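You operate a simulated robot arm through the tools that you are given. There is no shell and no other tool. Be economical: measure what you need, move in short steps, check, and stop when the job is done.

You run a simulated robot arm. Do the job below in one go: nothing can be reset, and whatever is moved stays where it is left.

TASK
Put things in order on the dining table. At the end: the teal ring stands on top of the blue cool pack; the beige cork stopper stands where the clear dosing glass stood; the clear dosing glass stands where the teal ring stood; the clear spice jar (marked "PAPRIKA") from the dining table stands on top of the grey leveller; whatever was shut is shut again. Leave all else as you found it, and nothing knocked over.

It is judged by the outcome, as a careful person would: the job done as asked, and still so three seconds after it is handed in. It fails if anything else is knocked over, pushed out of place, dropped, spilled or broken. Lids that push on must go on centred and level and be pressed home; caps that screw on are set level and turned clockwise until they are tight.

THE ROBOT
A 7-joint arm with a two-finger parallel gripper, fixed in place. Base frame: the origin is at the foot of the arm, x ahead of it, y to its left, z up; the work surface is at about z = 0.75. Units: m, rad, N and s.
With the tool pointing down near the work surface it reaches from about 0.2 to 0.68 m from the base axis. Its first joint turns from -1.152 to 1.152 rad. Payload 2.4 kg.
The tool frame sits at the grasp point between the pads (the TCP): z along the fingers, y along the line on which they close. The tips reach 0.03 m beyond it. Largest opening 0.094 m; finger width 0.028, thickness 0.01; the body of the gripper, 0.05 by 0.096 m, starts 0.055 m behind the TCP.
Orientation is that of the tool frame in the base frame, as a unit quaternion [w, x, y, z]. With the fingers straight down and closing along the base's y, the tool's x points along the base's -x, its y along +y and its z along -z.

THE INTERFACE
- The arm moves only by the tool move_arm. Its argument "steps" is a list of rows, each a list of 3 entries, a list of its own where there are three numbers: the shift along the base's x, y, z in mm, then the turn, a rotation vector about the base's x, y, z in rad, then the finger opening in mm, from 0 to 94. In form: [[[x, y, z], [rx, ry, rz], jaw], ...]. A call has 1 to 12 rows; each row shifts and turns the commanded pose from where the row before left it. A row lasts 0.2 s, in which the tool goes at most 0.05 m and 0.15 rad; a call with a longer step from one row to the next is refused whole, and so is a gripper value outside its range. A pose out of reach is approached as far as the arm can. The call stops where the force on the tool passes 40 N (or 10 N more than at its start, if that is more) or the arm is blocked; 0.2 s more then pass. Each finger travels about 0.153 m/s and halts on what it meets, pressing with about 25 N; the grip force reading is that of the motor and also rises with nothing between the fingers. The clock runs only during rows and for 0.2 s after the last one: add rows that do not move to give the fingers time. It gives the time, the measured TCP pose, the force on the tool (base axes), the opening and the grip force at its end, in the units of the frame above (readings bear some noise).
- Cameras (640 x 400 px; columns grow to the right, rows downward): "scene" is fixed at [0.0441, 0.4806, 1.4439]; the picture's right is [-0.64, -0.77, 0.00], its down [-0.49, 0.41, -0.77] and it looks along [0.59, -0.50, -0.64] (base axes); focal length 322 px, centre (320, 200). "wrist" rides on the gripper at [-0.037, 0, -0.058] in the tool frame; the picture's right is [0.00, -1.00, 0.00], its down [0.97, 0.00, -0.24] and it looks along [0.24, 0.00, 0.97] (tool axes); focal length 218 px, centre (320, 200). There is no depth. A picture from a camera that has moved, and an enlarged one, comes with that camera's place and axes in the base frame and with its lens. The place of the scene camera against the robot may be out by one fixed shift of up to 0.012 m in any direction.
- grab_frame(camera): a new picture of that camera. No time passes.
- enlarge(camera, box): a new picture of the part [left, top, right, bottom] of that camera's present view, enlarged. No time passes.
- sign_off(): hands the job in; it is judged then, once.

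Work in short steps. Places have to be worked out from the pictures, the camera data and where the tool is seen: move nearer, look again, correct. Check each grasp and each placing, and mend what went wrong. You have 120 turns and 76 pictures in all, those below and enlarged ones among them. Open the gripper and draw the arm clear of the work before you hand the job in, unless the task says otherwise; then end with one line.

The tools are called as name(argument=value, ...) on one line, values as JSON. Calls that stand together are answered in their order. move_arm: Moves the arm, as the interface text tells. Its arguments: {"type":"object","properties":{"steps":{"type":"array"}},"required":["steps"]} The other tools are called the same way: grab_frame (camera) takes a picture; enlarge (camera, box) takes an enlarged picture of a part of a camera's view; sign_off () hands the job in.

At the start:

```text
time_s: 0.0
position: [0.3635, -0.2151, 1.0142]
ee_rot: [-0.001, 0.0, 1.0, 0.0]
force: [-0.1, 0.6, 0.2]
opening: 0.0941
gripper_force: 0.1
```

scene: 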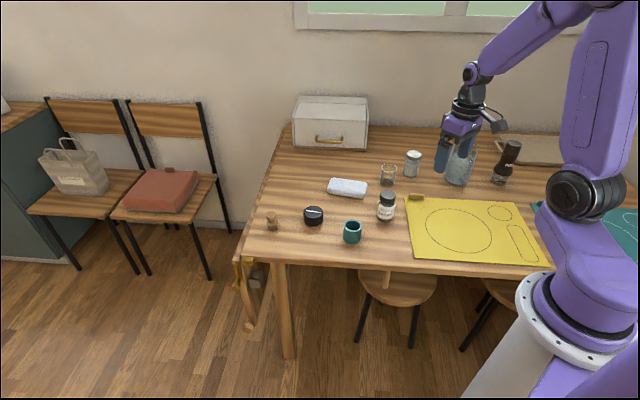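
wrist: 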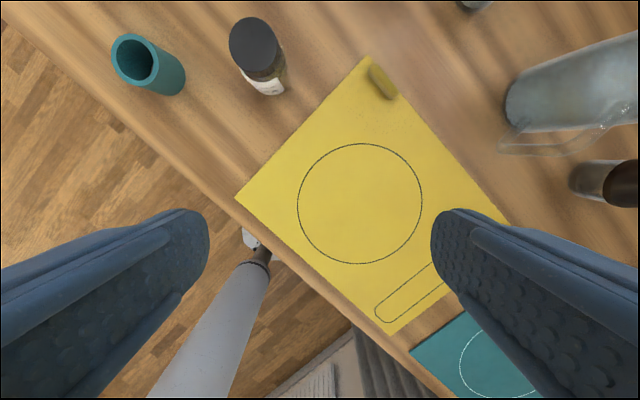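

I'll enlarge the scene view to identify the objects first.

enlarge(camera="scene", box=[240, 80, 400, 260])

enlarge(camera="scene", box=[370, 120, 560, 240])

```text
2.22 times, centred on (320, 170) of scene
camera zoom: at [0.0441, 0.4806, 1.4439], right [-0.64, -0.77, 0.0], down [-0.49, 0.41, -0.77], along [0.59, -0.5, -0.64], focal length 717 px, centre (320, 267)
```

zoom: 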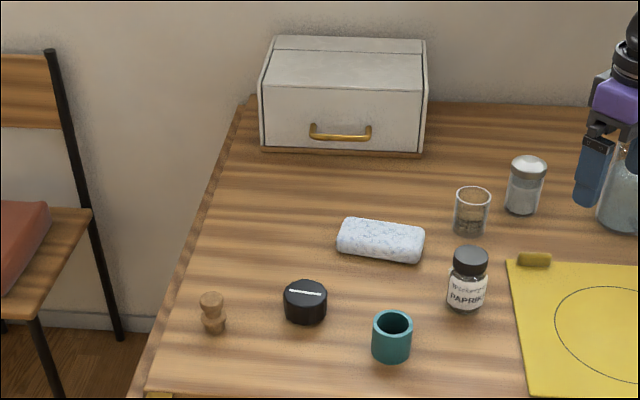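

```text
3.33 times, centred on (465, 180) of scene
camera zoom: at [0.0441, 0.4806, 1.4439], right [-0.64, -0.77, 0.0], down [-0.49, 0.41, -0.77], along [0.59, -0.5, -0.64], focal length 1075 px, centre (-163, 267)
```

zoom: 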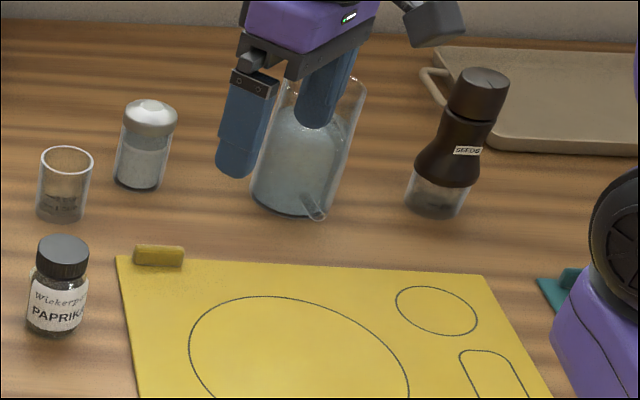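

Next, tighter views of the dark puck, the speckled block and the right side of the table.

enlarge(camera="scene", box=[295, 170, 375, 250])

enlarge(camera="scene", box=[480, 120, 640, 280])

enlarge(camera="scene", box=[220, 200, 320, 330])

```text
5.00 times, centred on (335, 210) of scene
camera zoom: at [0.0441, 0.4806, 1.4439], right [-0.64, -0.77, 0.0], down [-0.49, 0.41, -0.77], along [0.59, -0.5, -0.64], focal length 1612 px, centre (245, 150)
```

zoom: 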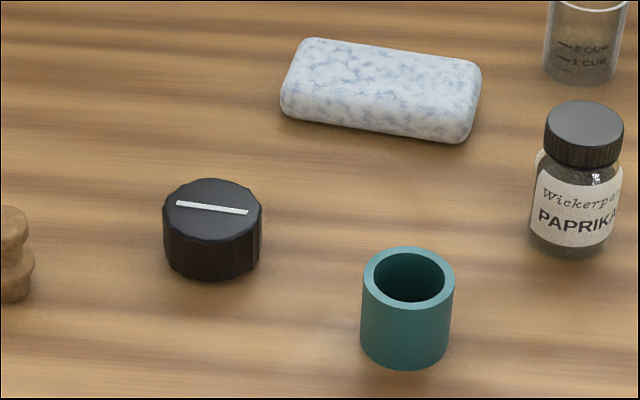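

```text
2.50 times, centred on (560, 200) of scene
camera zoom: at [0.0441, 0.4806, 1.4439], right [-0.64, -0.77, 0.0], down [-0.49, 0.41, -0.77], along [0.59, -0.5, -0.64], focal length 806 px, centre (-280, 200)
```

zoom: 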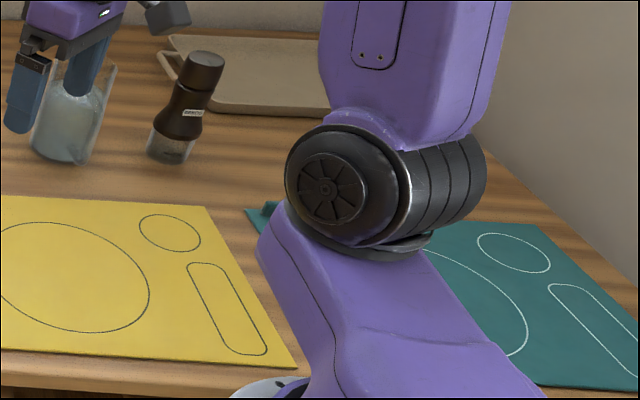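

```text
3.08 times, centred on (270, 265) of scene
camera zoom: at [0.0441, 0.4806, 1.4439], right [-0.64, -0.77, 0.0], down [-0.49, 0.41, -0.77], along [0.59, -0.5, -0.64], focal length 992 px, centre (474, 0)
```

zoom: 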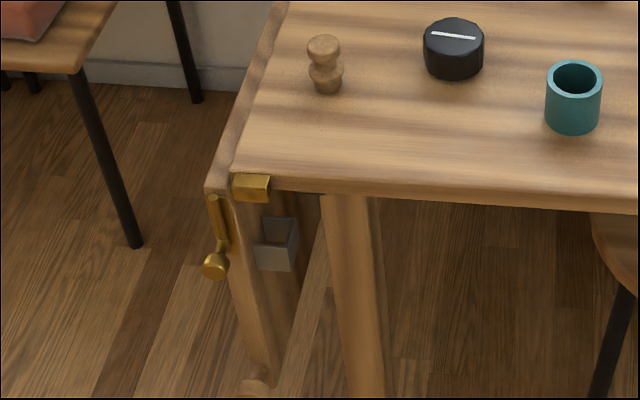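

The puck could be the leveller, but part of the table is hidden behind the arm. I'll swing to the right at height and look there before settling that.

move_arm(steps=[[[-20, -45, 10], [0, 0, 0], 94], [[-20, -45, 10], [0, 0, 0], 94], [[-20, -45, 10], [0, 0, 0], 94], [[-20, -45, 10], [0, 0, 0], 94], [[0, -45, 0], [0, 0, 0], 94]])

grab_frame(camera="wrist")

grab_frame(camera="scene")

```text
refused: row 1 steps farther than a row can; nothing moved
```

```text
68 pictures are left
camera wrist: at [0.3995, -0.2148, 1.0724], right [0.0, -1.0, 0.0], down [-0.97, 0.0, 0.24], along [-0.24, 0.0, -0.97], focal length 218 px, centre (320, 200)
```

wrist: 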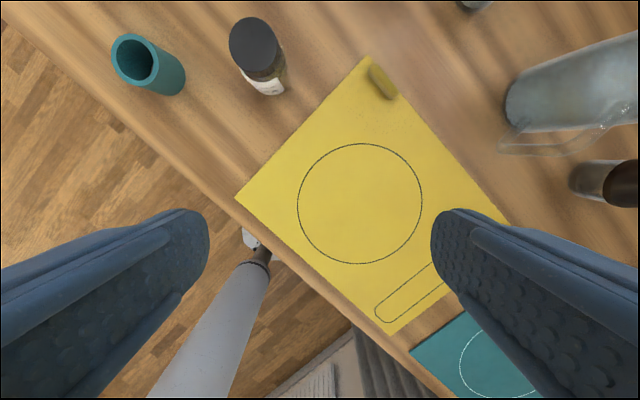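

```text
67 pictures are left
```

scene: 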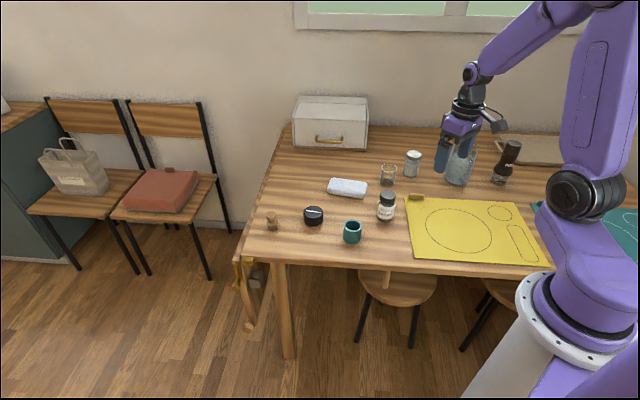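

That was refused because the steps were over 50 mm. I'll retry with shorter ones.

move_arm(steps=[[[-20, -38, 10], [0, 0, 0], 94], [[-20, -38, 10], [0, 0, 0], 94], [[-20, -38, 10], [0, 0, 0], 94], [[-20, -38, 10], [0, 0, 0], 94], [[0, -40, 0], [0, 0, 0], 94]])

grab_frame(camera="wrist")

grab_frame(camera="scene")

```text
time_s: 1.2
position: [0.282, -0.4069, 1.0531]
ee_rot: [-0.001, -0.001, 1.0, 0.0]
force: [-0.3, 0.1, 0.6]
opening: 0.0942
gripper_force: 0.1
```

```text
66 pictures are left
camera wrist: at [0.3183, -0.4072, 1.1114], right [0.0, -1.0, 0.0], down [-0.97, 0.0, 0.24], along [-0.24, 0.0, -0.97], focal length 218 px, centre (320, 200)
```

wrist: 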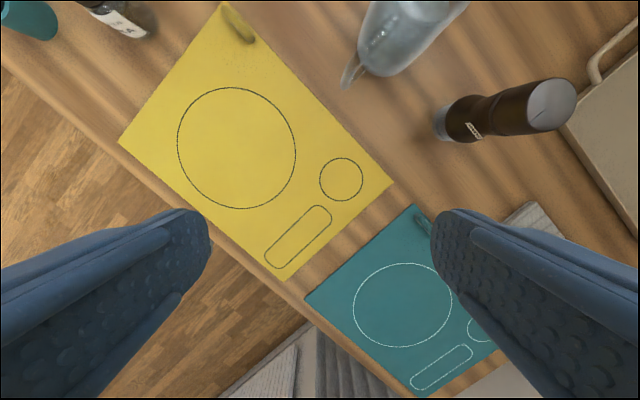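

```text
65 pictures are left
```

scene: 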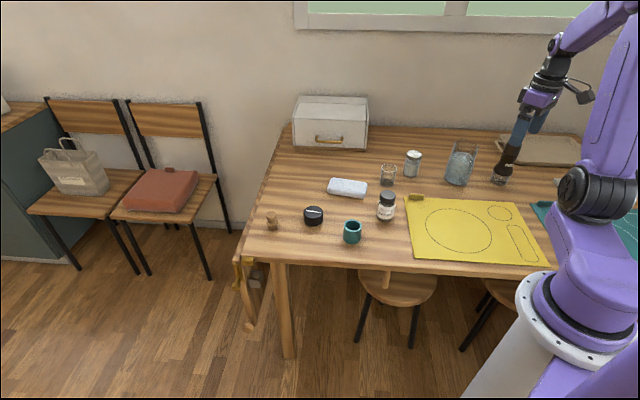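

A grey object shows beside the teal mat, partly behind a finger. I'll move on a little to see it.

move_arm(steps=[[[-20, -40, 0], [0, 0, 0], 94], [[-20, -40, 0], [0, 0, 0], 94], [[-20, -40, 0], [0, 0, 0], 94]])

grab_frame(camera="wrist")

```text
time_s: 2.0
position: [0.223, -0.5262, 1.0539]
ee_rot: [0.0, 0.0, 1.0, 0.0]
force: [-0.5, 0.1, 0.1]
opening: 0.0941
gripper_force: 0.0
```

```text
64 pictures are left
camera wrist: at [0.2595, -0.5267, 1.113], right [0.0, -1.0, 0.0], down [-0.97, 0.0, 0.24], along [-0.24, 0.0, -0.97], focal length 218 px, centre (320, 200)
```

wrist: 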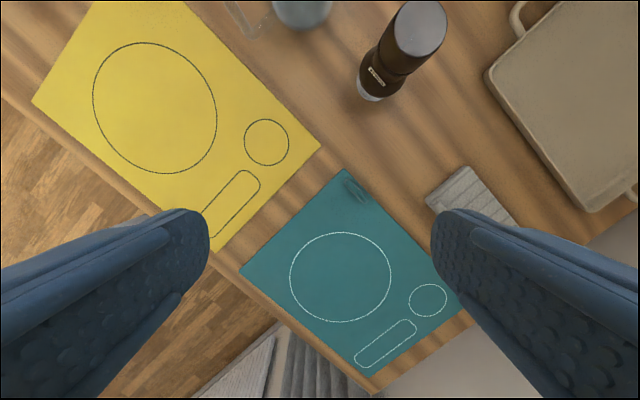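

enlarge(camera="wrist", box=[400, 140, 560, 240])

enlarge(camera="wrist", box=[300, 150, 420, 230])

```text
4.00 times, centred on (480, 190) of wrist
camera zoom: at [0.2595, -0.5267, 1.113], right [0.0, -1.0, 0.0], down [-0.97, 0.0, 0.24], along [-0.24, 0.0, -0.97], focal length 873 px, centre (-320, 240)
```

zoom: 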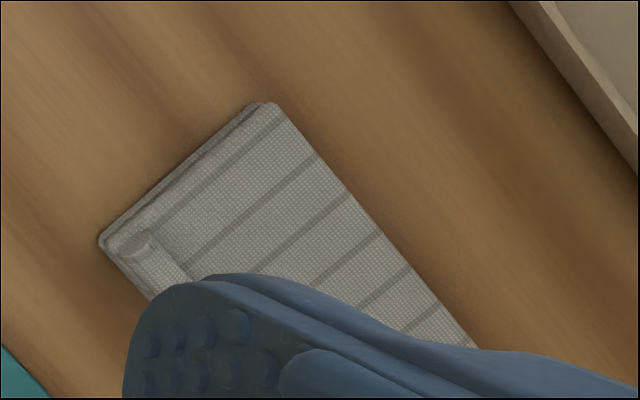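

```text
5.00 times, centred on (360, 190) of wrist
camera zoom: at [0.2595, -0.5267, 1.113], right [0.0, -1.0, 0.0], down [-0.97, 0.0, 0.24], along [-0.24, 0.0, -0.97], focal length 1091 px, centre (120, 250)
```

zoom: 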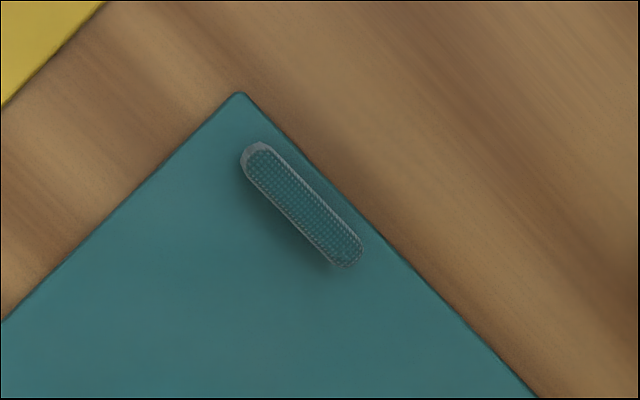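

The grey thing is a folded towel, so the dark puck is the only candidate for the leveller. I'll move over the working area to measure the positions.

move_arm(steps=[[[22, 40, 0], [0, 0, 0], 94], [[22, 40, 0], [0, 0, 0], 94], [[22, 40, 0], [0, 0, 0], 94], [[22, 40, 0], [0, 0, 0], 94], [[22, 40, 0], [0, 0, 0], 94], [[22, 40, 0], [0, 0, 0], 94], [[22, 40, -5], [0, 0, 0], 94], [[22, 40, -5], [0, 0, 0], 94], [[22, 40, -5], [0, 0, 0], 94], [[22, 40, -5], [0, 0, 0], 94], [[22, 40, -5], [0, 0, 0], 94], [[22, 40, -5], [0, 0, 0], 94]])

grab_frame(camera="wrist")

```text
time_s: 4.6
position: [0.4881, -0.0458, 1.0216]
ee_rot: [0.0, 0.0, 1.0, 0.001]
force: [-0.2, 0.3, 0.1]
opening: 0.094
gripper_force: 0.2
```

```text
61 pictures are left
camera wrist: at [0.5236, -0.0456, 1.0813], right [0.0, -1.0, 0.0], down [-0.97, 0.0, 0.24], along [-0.24, 0.0, -0.97], focal length 218 px, centre (320, 200)
```

wrist: 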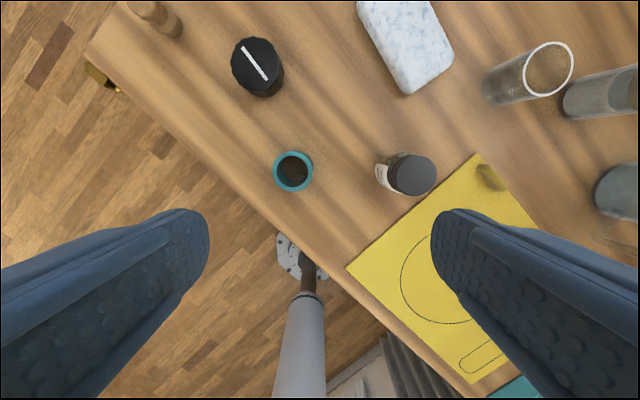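

The ring is about 53 mm across and 50 mm tall, near (0.492, -0.010). I'll descend above it and check the alignment.

move_arm(steps=[[[4, 36, 0], [0, 0, 0], 94], [[0, 0, -45], [0, 0, 0], 94], [[0, 0, -45], [0, 0, 0], 94], [[0, 0, -40], [0, 0, 0], 94], [[0, 0, 0], [0, 0, 0], 94]])

grab_frame(camera="wrist")

```text
time_s: 5.8
position: [0.491, -0.0095, 0.8914]
ee_rot: [0.0, 0.001, 1.0, 0.001]
force: [-0.9, 0.2, 0.0]
opening: 0.0942
gripper_force: 0.1
```

```text
60 pictures are left
camera wrist: at [0.5281, -0.0102, 0.9507], right [0.0, -1.0, 0.0], down [-0.97, 0.0, 0.24], along [-0.24, 0.0, -0.97], focal length 218 px, centre (320, 200)
```

wrist: 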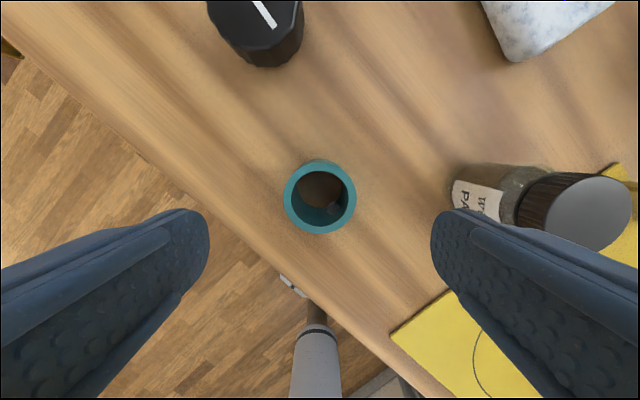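

The ring is centred under the tool at (0.491, -0.010), with its top near 0.795. I'll descend and grip.

move_arm(steps=[[[0, 0, -40], [0, 0, 0], 94], [[0, 0, -40], [0, 0, 0], 94], [[0, 0, -26], [0, 0, 0], 94], [[0, 0, 0], [0, 0, 0], 60], [[0, 0, 0], [0, 0, 0], 45], [[0, 0, 0], [0, 0, 0], 45]])

grab_frame(camera="wrist")

```text
time_s: 7.2
position: [0.4908, -0.0097, 0.7867]
ee_rot: [0.0, 0.0, 1.0, 0.0]
force: [-0.1, 0.1, 0.0]
opening: 0.052
gripper_force: 24.9
```

```text
59 pictures are left
camera wrist: at [0.5273, -0.0106, 0.8461], right [0.0, -1.0, 0.0], down [-0.97, 0.0, 0.24], along [-0.24, 0.0, -0.97], focal length 218 px, centre (320, 200)
```

wrist: 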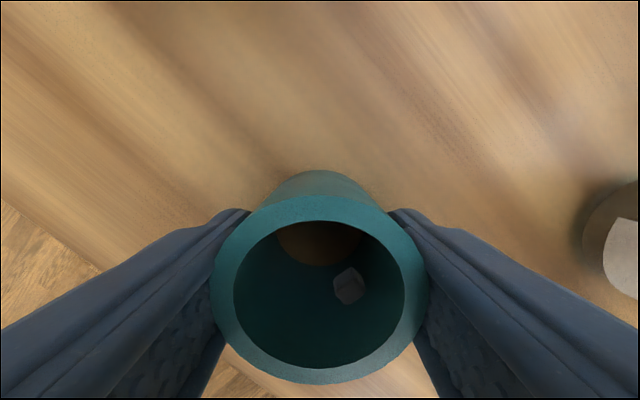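

There's a small grey object visible inside the ring, so I'll enlarge before lifting.

enlarge(camera="wrist", box=[220, 180, 420, 380])

```text
2.00 times, centred on (320, 280) of wrist
camera zoom: at [0.5273, -0.0106, 0.8461], right [0.0, -1.0, 0.0], down [-0.97, 0.0, 0.24], along [-0.24, 0.0, -0.97], focal length 436 px, centre (320, 40)
```

zoom: 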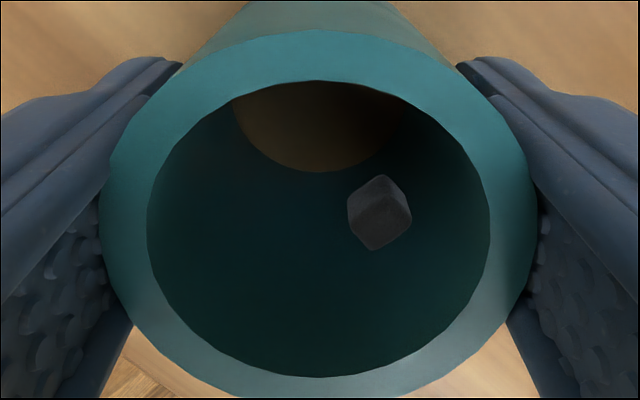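

The cube is fixed to the ring's inner wall, so it's part of the ring. The grip is good at 52 mm, so I'll lift and move toward the pack.

move_arm(steps=[[[0, 0, 40], [0, 0, 0], 45], [[0, 0, 45], [0, 0, 0], 45], [[0, 0, 45], [0, 0, 0], 45], [[32, -29, 0], [0, 0, 0], 45], [[32, -29, 0], [0, 0, 0], 45], [[32, -29, 0], [0, 0, 0], 45], [[0, 0, 0], [0, 0, 0], 45]])

grab_frame(camera="wrist")

grab_frame(camera="scene")

```text
time_s: 8.8
position: [0.5853, -0.0978, 0.917]
ee_rot: [-0.001, 0.0, 1.0, -0.001]
force: [1.0, 0.1, -0.1]
opening: 0.052
gripper_force: 25.0
```

```text
57 pictures are left
camera wrist: at [0.6231, -0.0978, 0.9755], right [0.0, -1.0, 0.0], down [-0.97, 0.0, 0.24], along [-0.24, 0.0, -0.97], focal length 218 px, centre (320, 200)
```

wrist: 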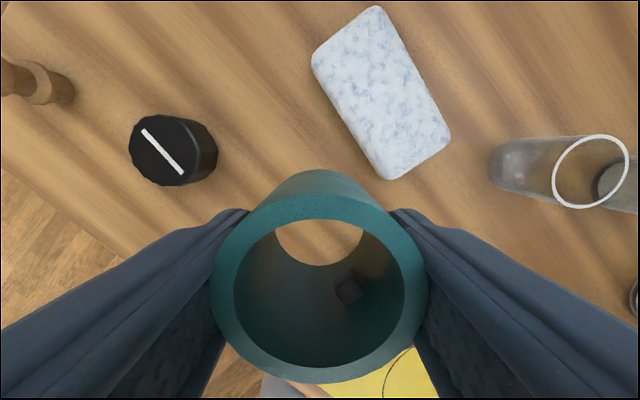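

```text
56 pictures are left
```

scene: 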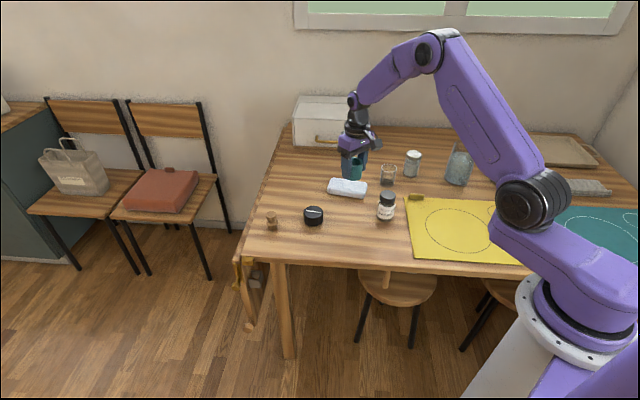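

The pack's top face is centred near (0.664, -0.150), about 70 by 118 mm. I'll move the ring above it and check.

move_arm(steps=[[[37, -27, 0], [0, 0, 0], 45], [[37, -27, 0], [0, 0, 0], 45], [[0, 0, -40], [0, 0, 0], 45], [[0, 0, 0], [0, 0, 0], 45]])

grab_frame(camera="wrist")

enlarge(camera="scene", box=[300, 130, 420, 230])

```text
time_s: 9.8
position: [0.6602, -0.1524, 0.8752]
ee_rot: [-0.001, 0.001, 1.0, 0.001]
force: [0.3, -0.3, -0.2]
opening: 0.0519
gripper_force: 24.9
```

```text
55 pictures are left
camera wrist: at [0.6964, -0.1531, 0.9353], right [0.0, -1.0, 0.0], down [-0.97, 0.0, 0.24], along [-0.24, 0.0, -0.97], focal length 218 px, centre (320, 200)
```

wrist: 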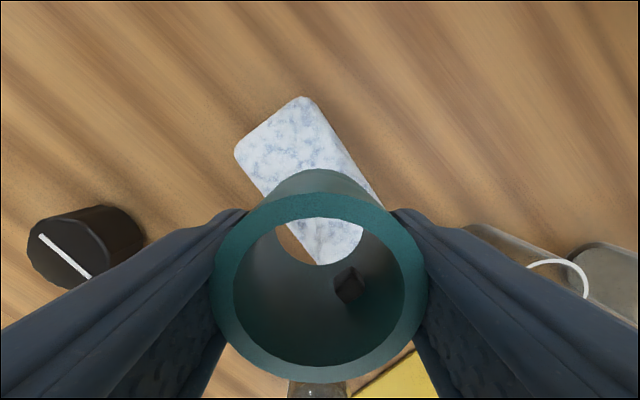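

```text
4.00 times, centred on (360, 180) of scene
camera zoom: at [0.0441, 0.4806, 1.4439], right [-0.64, -0.77, 0.0], down [-0.49, 0.41, -0.77], along [0.59, -0.5, -0.64], focal length 1290 px, centre (160, 280)
```

zoom: 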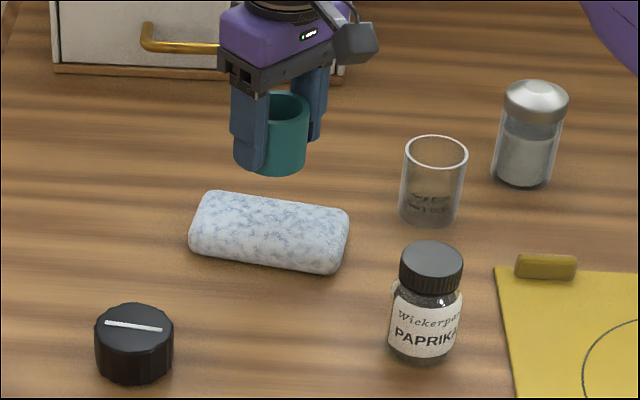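

The pack corners average to (0.660, -0.151), which is right under the tool. I'll lower close to the pack.

move_arm(steps=[[[0, 0, -25], [0, 0, 0], 45], [[0, 0, -20], [0, 0, 0], 45], [[0, 0, -5], [0, 0, 0], 45]])

enlarge(camera="scene", box=[300, 130, 420, 230])

```text
time_s: 10.6
position: [0.6623, -0.1526, 0.8269]
ee_rot: [0.0, 0.0, 1.0, 0.0]
force: [-0.6, -1.0, -0.7]
opening: 0.0519
gripper_force: 25.0
```

```text
4.00 times, centred on (360, 180) of scene
camera zoom: at [0.0441, 0.4806, 1.4439], right [-0.64, -0.77, 0.0], down [-0.49, 0.41, -0.77], along [0.59, -0.5, -0.64], focal length 1290 px, centre (160, 280)
```

zoom: 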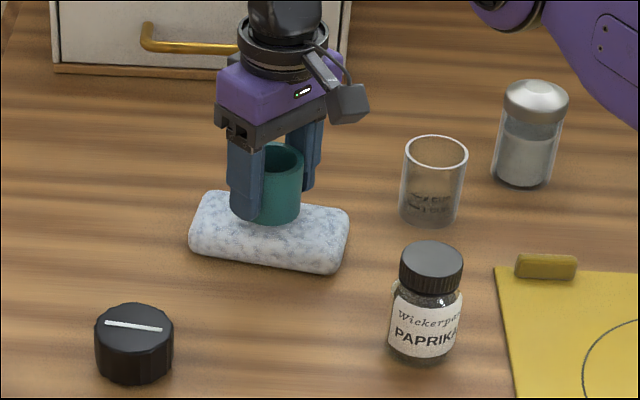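

It's close now. I'll go down in small steps and watch for contact.

move_arm(steps=[[[0, 0, -3], [0, 0, 0], 45], [[0, 0, -3], [0, 0, 0], 45]])

```text
time_s: 11.2
position: [0.6624, -0.1524, 0.8213]
ee_rot: [0.0, -0.001, 1.0, -0.001]
force: [-0.4, 0.3, -0.2]
opening: 0.0517
gripper_force: 25.1
```

move_arm(steps=[[[0, 0, -3], [0, 0, 0], 45], [[0, 0, -2], [0, 0, 0], 45]])

```text
time_s: 11.8
position: [0.6604, -0.1513, 0.8161]
ee_rot: [0.0, 0.001, 1.0, 0.0]
force: [-0.1, 1.1, 0.8]
opening: 0.0519
gripper_force: 24.8
```

No contact yet, so I'll keep going down.

move_arm(steps=[[[0, 0, -2], [0, 0, 0], 45], [[0, 0, -1], [0, 0, 0], 45]])

enlarge(camera="scene", box=[320, 150, 390, 210])

```text
time_s: 12.4
position: [0.6615, -0.1514, 0.8169]
ee_rot: [0.003, 0.0, 1.0, -0.001]
force: [-5.9, 1.3, 23.1]
opening: 0.0518
gripper_force: 25.5
```

```text
6.67 times, centred on (355, 180) of scene
camera zoom: at [0.0434, 0.4808, 1.4439], right [-0.64, -0.77, 0.0], down [-0.49, 0.41, -0.77], along [0.59, -0.5, -0.64], focal length 2150 px, centre (87, 333)
```

zoom: 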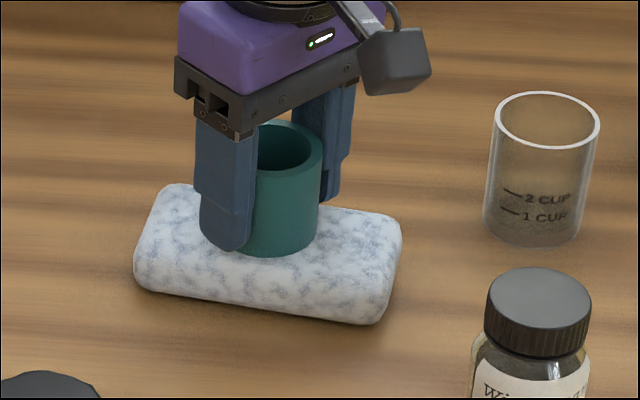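

Contact at 23 N puts the pack top at about 0.780. I'll relieve the push, release, and rise.

move_arm(steps=[[[0, 0, 2], [0, 0, 0], 45], [[0, 0, 0], [0, 0, 0], 60], [[0, 0, 0], [0, 0, 0], 80], [[0, 0, 30], [0, 0, 0], 80], [[0, 0, 45], [0, 0, 0], 80], [[0, 0, 45], [0, 0, 0], 80], [[-40, -20, 20], [0, 0, 0], 80]])

grab_frame(camera="wrist")

enlarge(camera="scene", box=[320, 150, 390, 210])

```text
time_s: 14.0
position: [0.62, -0.1724, 0.9558]
ee_rot: [0.001, 0.0, 1.0, 0.0]
force: [-0.4, 0.2, 0.2]
opening: 0.0799
gripper_force: 0.1
```

```text
51 pictures are left
camera wrist: at [0.6562, -0.1714, 1.0144], right [0.0, -1.0, 0.0], down [-0.97, 0.0, 0.24], along [-0.24, 0.0, -0.97], focal length 218 px, centre (320, 200)
```

wrist: 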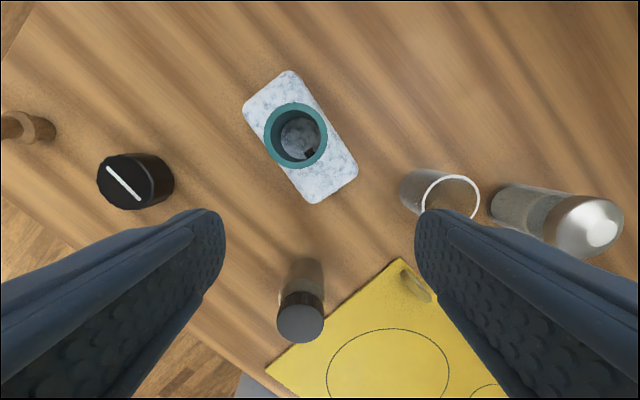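

```text
6.67 times, centred on (355, 180) of scene
camera zoom: at [0.0441, 0.4807, 1.4439], right [-0.64, -0.77, 0.0], down [-0.49, 0.41, -0.77], along [0.59, -0.5, -0.64], focal length 2150 px, centre (87, 333)
```

zoom: 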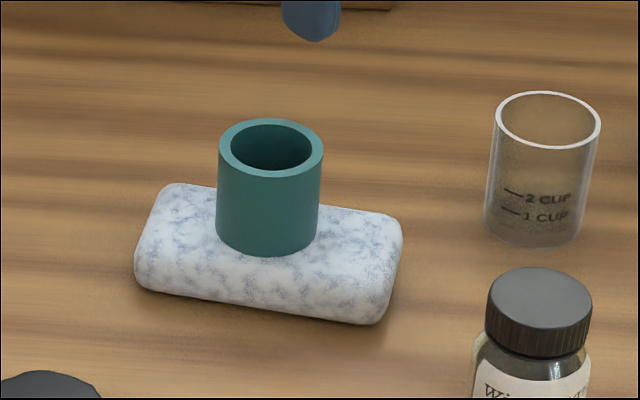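

The ring stands well on the pack. Next is the dosing glass near (0.608, -0.296), so I'll move above it.

move_arm(steps=[[[-4, -42, 0], [0, 0, 0], 80], [[-4, -42, 0], [0, 0, 0], 80], [[-3, -40, 0], [0, 0, 0], 80], [[0, 0, -30], [0, 0, 0], 80], [[0, 0, 0], [0, 0, 0], 80]])

grab_frame(camera="wrist")

```text
time_s: 15.2
position: [0.6111, -0.2967, 0.9245]
ee_rot: [0.0, -0.001, 1.0, -0.001]
force: [0.1, -0.7, -0.3]
opening: 0.0803
gripper_force: 0.1
```

```text
49 pictures are left
camera wrist: at [0.647, -0.297, 0.9844], right [0.0, -1.0, 0.0], down [-0.97, 0.0, 0.24], along [-0.24, 0.0, -0.97], focal length 218 px, centre (320, 200)
```

wrist: 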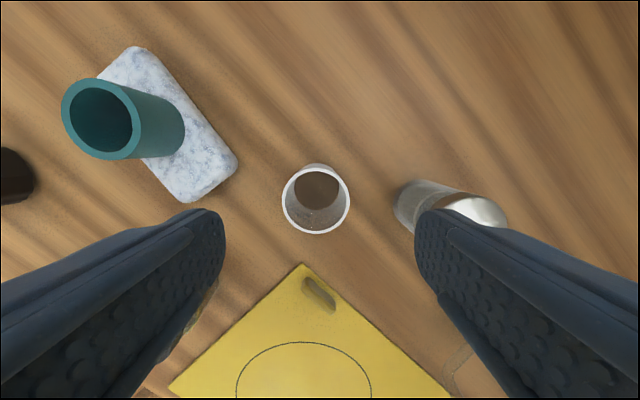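

The glass rim is centred at (0.605, -0.294). I'll align, descend, and grip at mid-height.

move_arm(steps=[[[-6, 3, -40], [0, 0, 0], 80], [[0, 0, -45], [0, 0, 0], 80], [[0, 0, -45], [0, 0, 0], 80], [[0, 0, -5], [0, 0, 0], 80], [[0, 0, 0], [0, 0, 0], 80]])

grab_frame(camera="wrist")

```text
time_s: 16.4
position: [0.6032, -0.2928, 0.7906]
ee_rot: [0.0, -0.001, 1.0, 0.0]
force: [0.3, 0.3, 0.0]
opening: 0.08
gripper_force: 0.0
```

```text
48 pictures are left
camera wrist: at [0.6407, -0.2925, 0.8495], right [0.0, -1.0, 0.0], down [-0.97, 0.0, 0.24], along [-0.24, 0.0, -0.97], focal length 218 px, centre (320, 200)
```

wrist: 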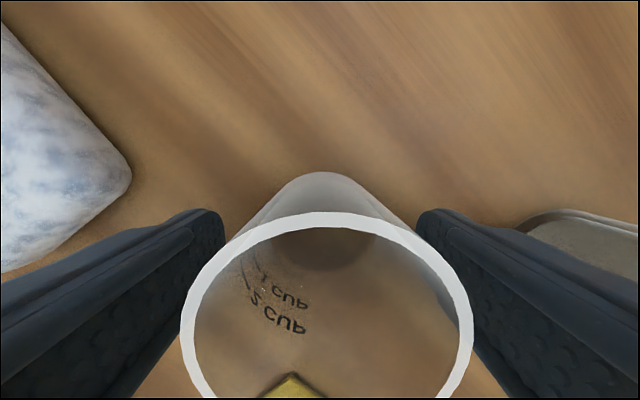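

The glass is well centred, so I'll close the fingers.

move_arm(steps=[[[0, -1, 0], [0, 0, 0], 60], [[0, 0, 0], [0, 0, 0], 45], [[0, 0, 0], [0, 0, 0], 45]])

grab_frame(camera="wrist")

```text
time_s: 17.2
position: [0.604, -0.2942, 0.7909]
ee_rot: [0.0, 0.0, 1.0, 0.0]
force: [0.4, -0.3, -0.2]
opening: 0.0527
gripper_force: 25.0
```

```text
47 pictures are left
camera wrist: at [0.6408, -0.2937, 0.8496], right [0.0, -1.0, 0.0], down [-0.97, 0.0, 0.24], along [-0.24, 0.0, -0.97], focal length 218 px, centre (320, 200)
```

wrist: 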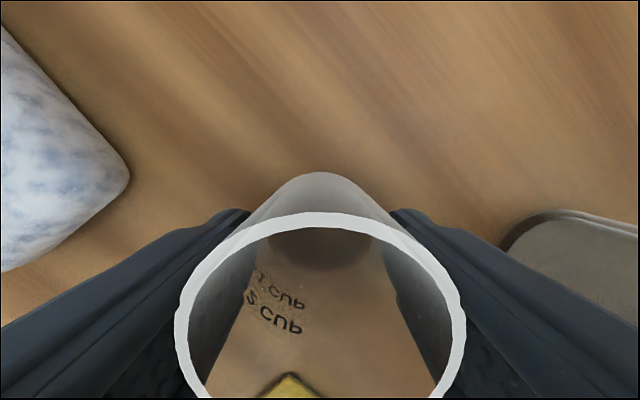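

Gripped at 52.7 mm; the glass stood at (0.604, -0.294). I'll lift it and carry it to the ring's old spot at (0.491, -0.010).

move_arm(steps=[[[0, 0, 40], [0, 0, 0], 45], [[0, 0, 45], [0, 0, 0], 45], [[0, 0, 45], [0, 0, 0], 45], [[-14, 35.5, 10], [0, 0, 0], 45], [[-14, 35.5, 0], [0, 0, 0], 45], [[-14, 35.5, 0], [0, 0, 0], 45], [[-14, 35.5, 0], [0, 0, 0], 45], [[-14, 35.5, 0], [0, 0, 0], 45], [[-14, 35.5, 0], [0, 0, 0], 45], [[-14, 35.5, 0], [0, 0, 0], 45], [[-15, 35.5, 0], [0, 0, 0], 45], [[0, 0, 0], [0, 0, 0], 45]])

grab_frame(camera="wrist")

```text
time_s: 19.8
position: [0.4903, -0.009, 0.9307]
ee_rot: [0.0, 0.0, 1.0, 0.0]
force: [0.6, 0.8, -2.0]
opening: 0.0531
gripper_force: 25.0
```

```text
46 pictures are left
camera wrist: at [0.527, -0.0096, 0.9899], right [0.0, -1.0, 0.0], down [-0.97, 0.0, 0.24], along [-0.24, 0.0, -0.97], focal length 218 px, centre (320, 200)
```

wrist: 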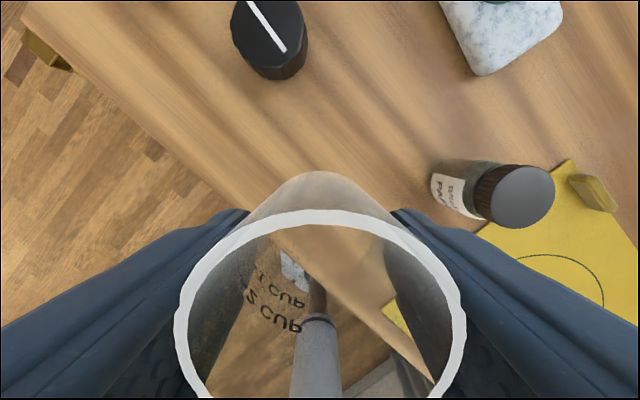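

I'm above the ring's old spot and will lower the glass.

move_arm(steps=[[[0, -0.5, -45], [0, 0, 0], 45], [[0, 0, -45], [0, 0, 0], 45], [[0, 0, -30], [0, 0, 0], 45], [[0, 0, -12], [0, 0, 0], 45], [[0, 0, -5], [0, 0, 0], 45], [[0, 0, 0], [0, 0, 0], 45]])

enlarge(camera="scene", box=[310, 190, 400, 260])

```text
time_s: 21.2
position: [0.4906, -0.0111, 0.7938]
ee_rot: [0.0, 0.0, 1.0, 0.0]
force: [0.5, -0.5, -0.5]
opening: 0.053
gripper_force: 25.1
```

```text
5.71 times, centred on (355, 225) of scene
camera zoom: at [0.0441, 0.4806, 1.4439], right [-0.64, -0.77, 0.0], down [-0.49, 0.41, -0.77], along [0.59, -0.5, -0.64], focal length 1843 px, centre (120, 57)
```

zoom: 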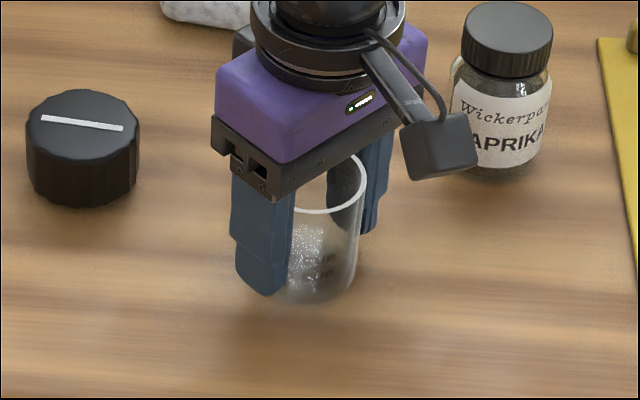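

move_arm(steps=[[[0, 1, -2], [0, 0, 0], 45], [[0, 0, -2], [0, 0, 0], 45]])

```text
time_s: 21.8
position: [0.4913, -0.0091, 0.7911]
ee_rot: [0.0, 0.0, 1.0, 0.0]
force: [-3.8, -0.4, 17.0]
opening: 0.0529
gripper_force: 24.1
```

The glass has touched down at 17 N. I'll relieve the push, release, and rise.

move_arm(steps=[[[0, 0, 1], [0, 0, 0], 45], [[0, 0, 0], [0, 0, 0], 60], [[0, 0, 0], [0, 0, 0], 80], [[0, 0, 35], [0, 0, 0], 80], [[0, 0, 45], [0, 0, 0], 80], [[0, 0, 45], [0, 0, 0], 80], [[0, 0, 0], [0, 0, 0], 80]])

grab_frame(camera="wrist")

grab_frame(camera="scene")

```text
time_s: 23.4
position: [0.4922, -0.0092, 0.9153]
ee_rot: [0.001, -0.001, 1.0, 0.0]
force: [-0.4, -0.5, 0.0]
opening: 0.0799
gripper_force: 0.1
```

```text
44 pictures are left
camera wrist: at [0.5278, -0.0093, 0.9747], right [0.0, -1.0, 0.0], down [-0.97, 0.0, 0.24], along [-0.24, 0.0, -0.97], focal length 218 px, centre (320, 200)
```

wrist: 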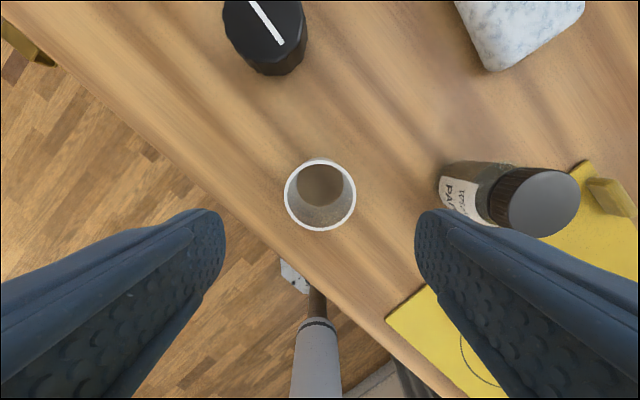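

```text
43 pictures are left
```

scene: 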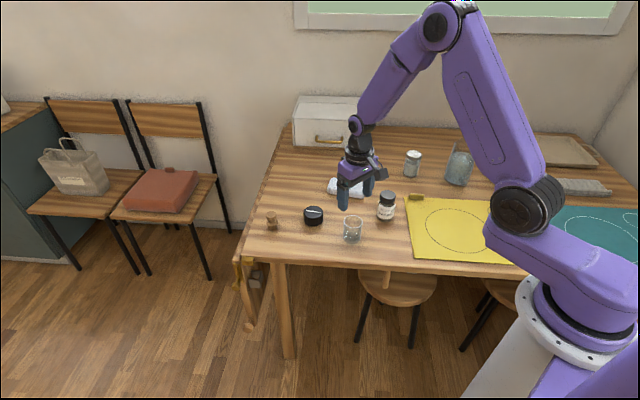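

The glass stands in place. Next is the cork near (0.685, 0.14), and I'll move closer to measure it.

move_arm(steps=[[[32, 32, 5], [0, 0, 0], 80], [[32, 32, 0], [0, 0, 0], 80], [[32, 32, 0], [0, 0, 0], 80], [[32, 33, 0], [0, 0, 0], 80], [[0, 0, 0], [0, 0, 0], 80]])

grab_frame(camera="wrist")

```text
time_s: 24.6
position: [0.618, 0.1209, 0.9205]
ee_rot: [0.0, 0.0, 1.0, 0.0]
force: [0.1, 0.0, 0.6]
opening: 0.08
gripper_force: 0.0
```

```text
42 pictures are left
camera wrist: at [0.6542, 0.1208, 0.9793], right [0.0, -1.0, 0.0], down [-0.97, 0.0, 0.24], along [-0.24, 0.0, -0.97], focal length 218 px, centre (320, 200)
```

wrist: 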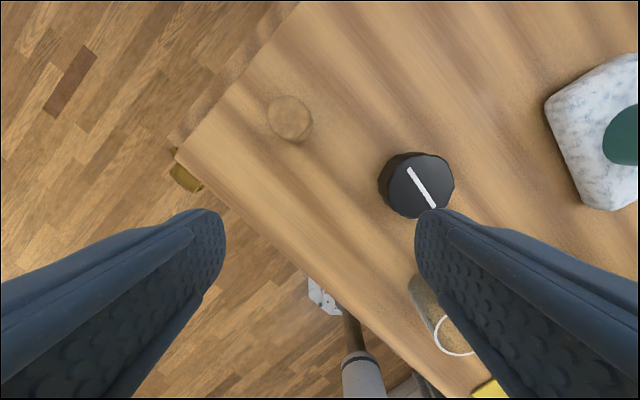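

The cork's top is near (0.675, 0.145), with a head about 34 mm across. I'll go over it and look closer.

move_arm(steps=[[[28, 12, 0], [0, 0, 0], 80], [[28, 12, 0], [0, 0, 0], 80], [[0, 0, -40], [0, 0, 0], 80], [[0, 0, 0], [0, 0, 0], 80]])

grab_frame(camera="wrist")

enlarge(camera="scene", box=[230, 170, 330, 250])

```text
time_s: 25.6
position: [0.6742, 0.1447, 0.88]
ee_rot: [0.0, 0.0, 1.0, 0.0]
force: [-0.2, 0.3, 0.1]
opening: 0.0799
gripper_force: 0.1
```

```text
41 pictures are left
camera wrist: at [0.7107, 0.1434, 0.9397], right [0.0, -1.0, 0.0], down [-0.97, 0.0, 0.24], along [-0.24, 0.0, -0.97], focal length 218 px, centre (320, 200)
```

wrist: 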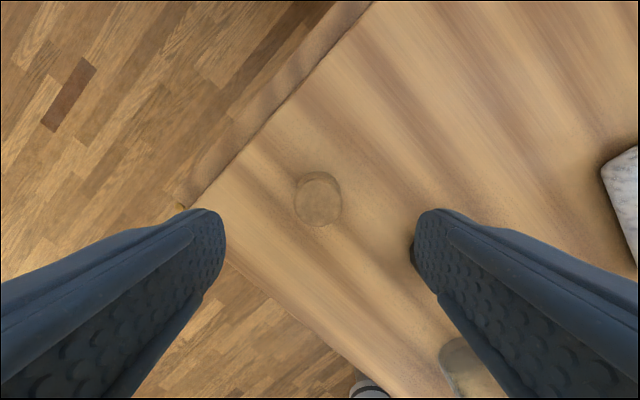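

```text
5.00 times, centred on (280, 210) of scene
camera zoom: at [0.0441, 0.4806, 1.4439], right [-0.64, -0.77, 0.0], down [-0.49, 0.41, -0.77], along [0.59, -0.5, -0.64], focal length 1612 px, centre (520, 150)
```

zoom: 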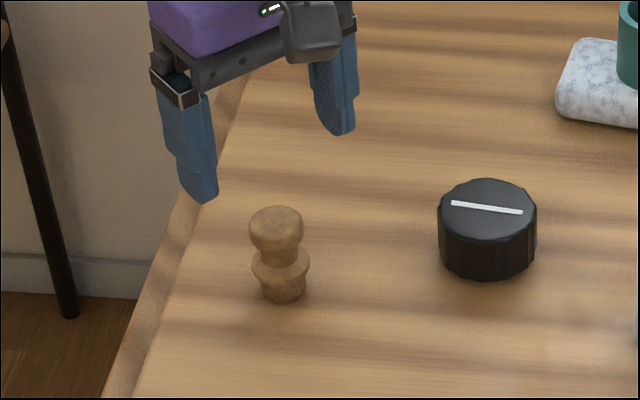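

The cork is centred under the tool. I'll descend to TCP z of about 0.785 so the pads span both head and flange.

move_arm(steps=[[[0, 0, -40], [0, 0, 0], 80], [[0, 0, -40], [0, 0, 0], 80], [[0, 0, -15], [0, 0, 0], 80], [[0, 0, 0], [0, 0, 0], 80]])

grab_frame(camera="wrist")

```text
time_s: 26.6
position: [0.6654, 0.1412, 0.787]
ee_rot: [0.001, 0.0, 1.0, 0.0]
force: [0.1, 0.3, 0.2]
opening: 0.0799
gripper_force: 0.0
out of reach, approached as far as the arm can: row 2, 3
```

```text
39 pictures are left
camera wrist: at [0.7011, 0.1414, 0.8463], right [0.0, -1.0, 0.0], down [-0.97, 0.0, 0.24], along [-0.24, 0.0, -0.97], focal length 218 px, centre (320, 200)
```

wrist: 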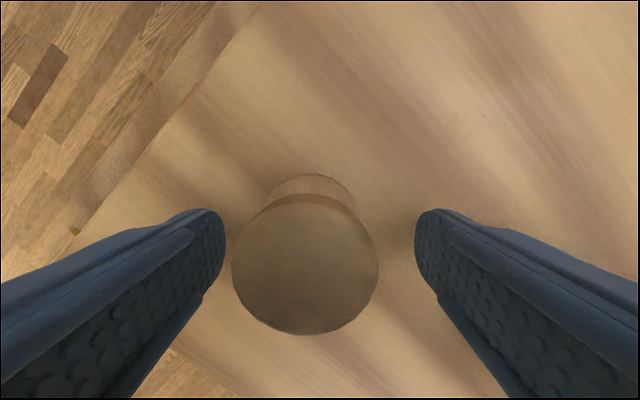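

The arm is short by about 9 mm in x. Tilting the tool outward by 0.12 rad about y keeps the pads vertical and extends the reach.

move_arm(steps=[[[0, 0, 5], [0, -0.12, 0], 80], [[0, 0, -5], [0, 0, 0], 80], [[0, 0, 0], [0, 0, 0], 80]])

grab_frame(camera="wrist")

```text
time_s: 27.4
position: [0.6678, 0.1438, 0.7855]
ee_rot: [0.06, 0.0, 0.998, 0.0]
force: [-0.4, 0.0, 1.0]
opening: 0.0799
gripper_force: 0.1
out of reach, approached as far as the arm can: row 1
```

```text
38 pictures are left
camera wrist: at [0.6972, 0.1435, 0.8489], right [0.0, -1.0, 0.0], down [-0.99, 0.0, 0.12], along [-0.12, 0.0, -0.99], focal length 218 px, centre (320, 200)
```

wrist: 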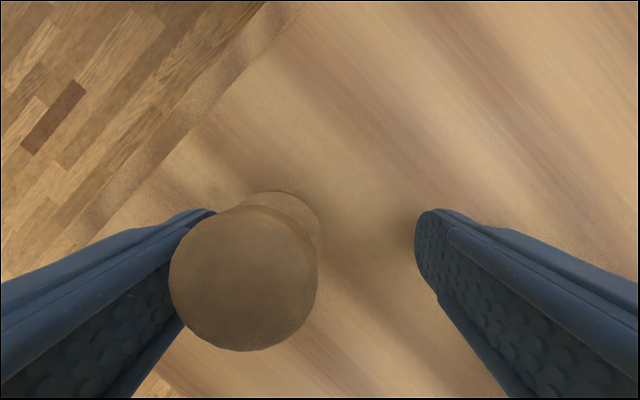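

The cork now appears shifted toward the left finger. I'll check the scene before going on.

enlarge(camera="scene", box=[230, 170, 330, 250])

```text
5.00 times, centred on (280, 210) of scene
camera zoom: at [0.0441, 0.4806, 1.4439], right [-0.64, -0.77, 0.0], down [-0.49, 0.41, -0.77], along [0.59, -0.5, -0.64], focal length 1612 px, centre (520, 150)
```

zoom: 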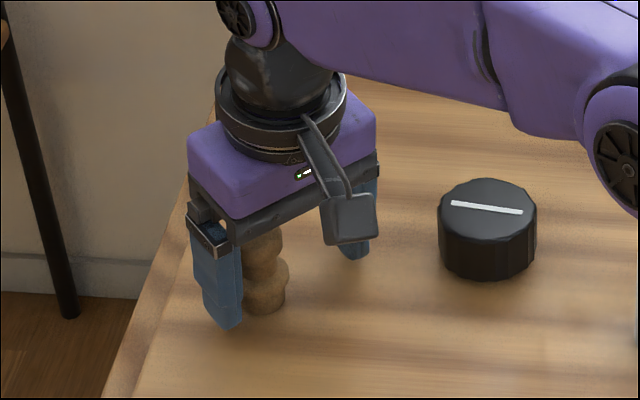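

The cork is upright but was pushed about 14 mm toward +y, against the left finger. I'll move the tool +y, away from it, with a bit more tilt for reach.

move_arm(steps=[[[0, 6, 2], [0, -0.06, 0], 80], [[0, 6, 1], [0, -0.05, 0], 80], [[0, 0, 0], [0, 0, 0], 80]])

grab_frame(camera="wrist")

```text
time_s: 28.2
position: [0.6691, 0.1554, 0.7888]
ee_rot: [0.115, 0.001, 0.993, -0.001]
force: [0.4, 0.2, 0.7]
opening: 0.0799
gripper_force: 0.0
```

```text
36 pictures are left
camera wrist: at [0.6907, 0.1552, 0.8549], right [0.0, -1.0, 0.0], down [-1.0, 0.0, 0.01], along [-0.01, 0.0, -1.0], focal length 218 px, centre (320, 200)
```

wrist: 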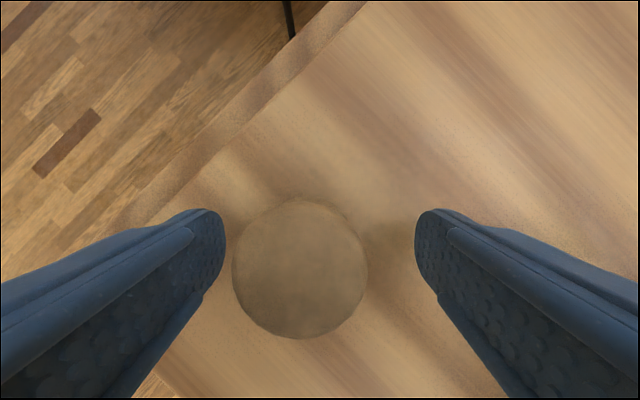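

Now the cork is at (0.674, 0.160). I'll nudge by (3, 4) mm and close gently.

move_arm(steps=[[[3, 4, 0], [0, 0, 0], 80], [[0, 0, 0], [0, 0, 0], 60], [[0, 0, 0], [0, 0, 0], 40], [[0, 0, 0], [0, 0, 0], 25], [[0, 0, 0], [0, 0, 0], 25]])

grab_frame(camera="wrist")

enlarge(camera="scene", box=[230, 170, 330, 250])

```text
time_s: 29.4
position: [0.6716, 0.159, 0.788]
ee_rot: [0.115, 0.0, 0.993, 0.0]
force: [0.1, 0.6, -0.8]
opening: 0.0336
gripper_force: 25.2
```

```text
35 pictures are left
camera wrist: at [0.6935, 0.1594, 0.8546], right [0.0, -1.0, 0.0], down [-1.0, 0.0, 0.01], along [-0.01, 0.0, -1.0], focal length 218 px, centre (320, 200)
```

wrist: 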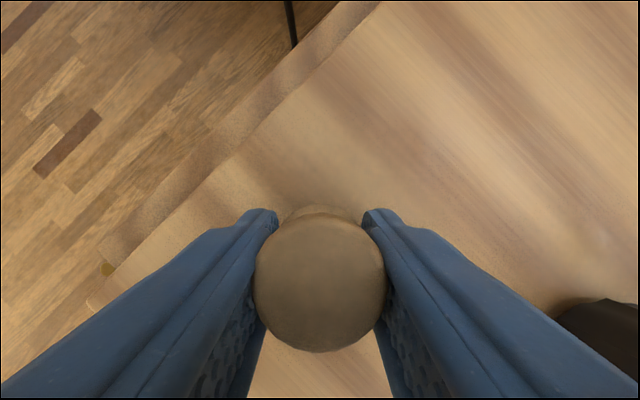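

```text
5.00 times, centred on (280, 210) of scene
camera zoom: at [0.0441, 0.4806, 1.4439], right [-0.64, -0.77, 0.0], down [-0.49, 0.41, -0.77], along [0.59, -0.5, -0.64], focal length 1612 px, centre (520, 150)
```

zoom: 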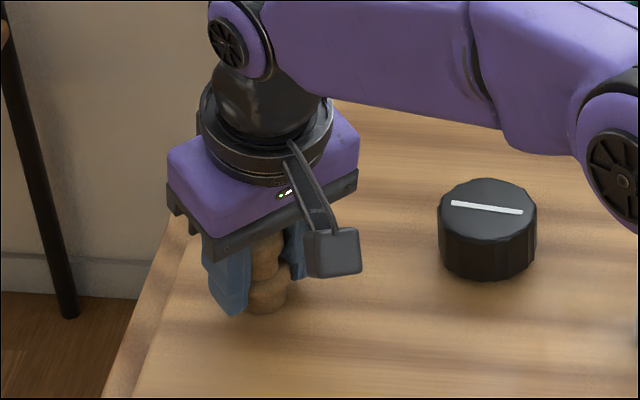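

The cork is gripped and upright. I'll lift it and carry it toward the glass's old place at (0.604, -0.294).

move_arm(steps=[[[0, 0, 40], [0, 0, 0], 25], [[-10, 0, 45], [0, 0, 0], 25], [[-10, 0, 45], [0, 0, 0], 25], [[-5, -45, 0], [0, 0, 0], 25], [[-5, -45, 0], [0, 0, 0], 25], [[-5, -45, 0], [0, 0, 0], 25], [[-5, -45, 0], [0, 0, 0], 25], [[-5, -45, 0], [0, 0, 0], 25], [[-5, -45, 0], [0, 0, 0], 25], [[-5, -45, 0], [0, 0, 0], 25], [[-4, -45, 0], [0, 0, 0], 25], [[0, 0, 0], [0, 0, 0], 25]])

grab_frame(camera="wrist")

grab_frame(camera="scene")

```text
time_s: 32.0
position: [0.611, -0.2013, 0.9193]
ee_rot: [0.115, 0.0, 0.993, 0.0]
force: [0.0, 0.2, -0.5]
opening: 0.0336
gripper_force: 25.5
```

```text
33 pictures are left
camera wrist: at [0.6326, -0.2005, 0.9846], right [0.0, -1.0, 0.0], down [-1.0, 0.0, 0.01], along [-0.01, 0.0, -1.0], focal length 218 px, centre (320, 200)
```

wrist: 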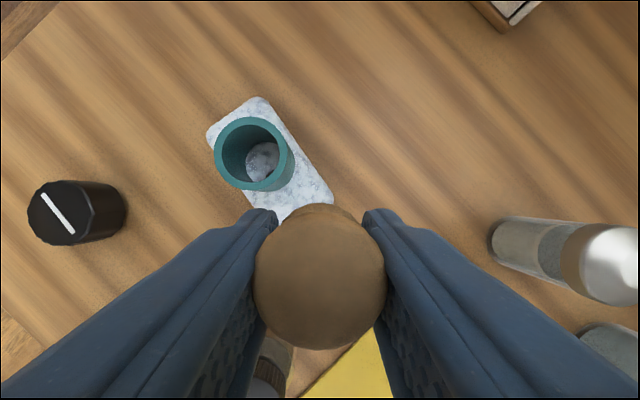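

```text
32 pictures are left
```

scene: 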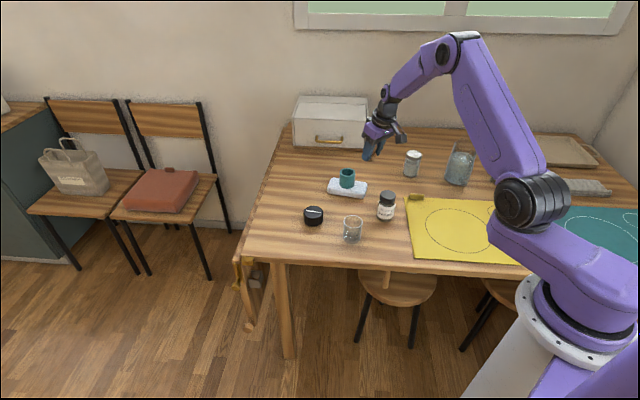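

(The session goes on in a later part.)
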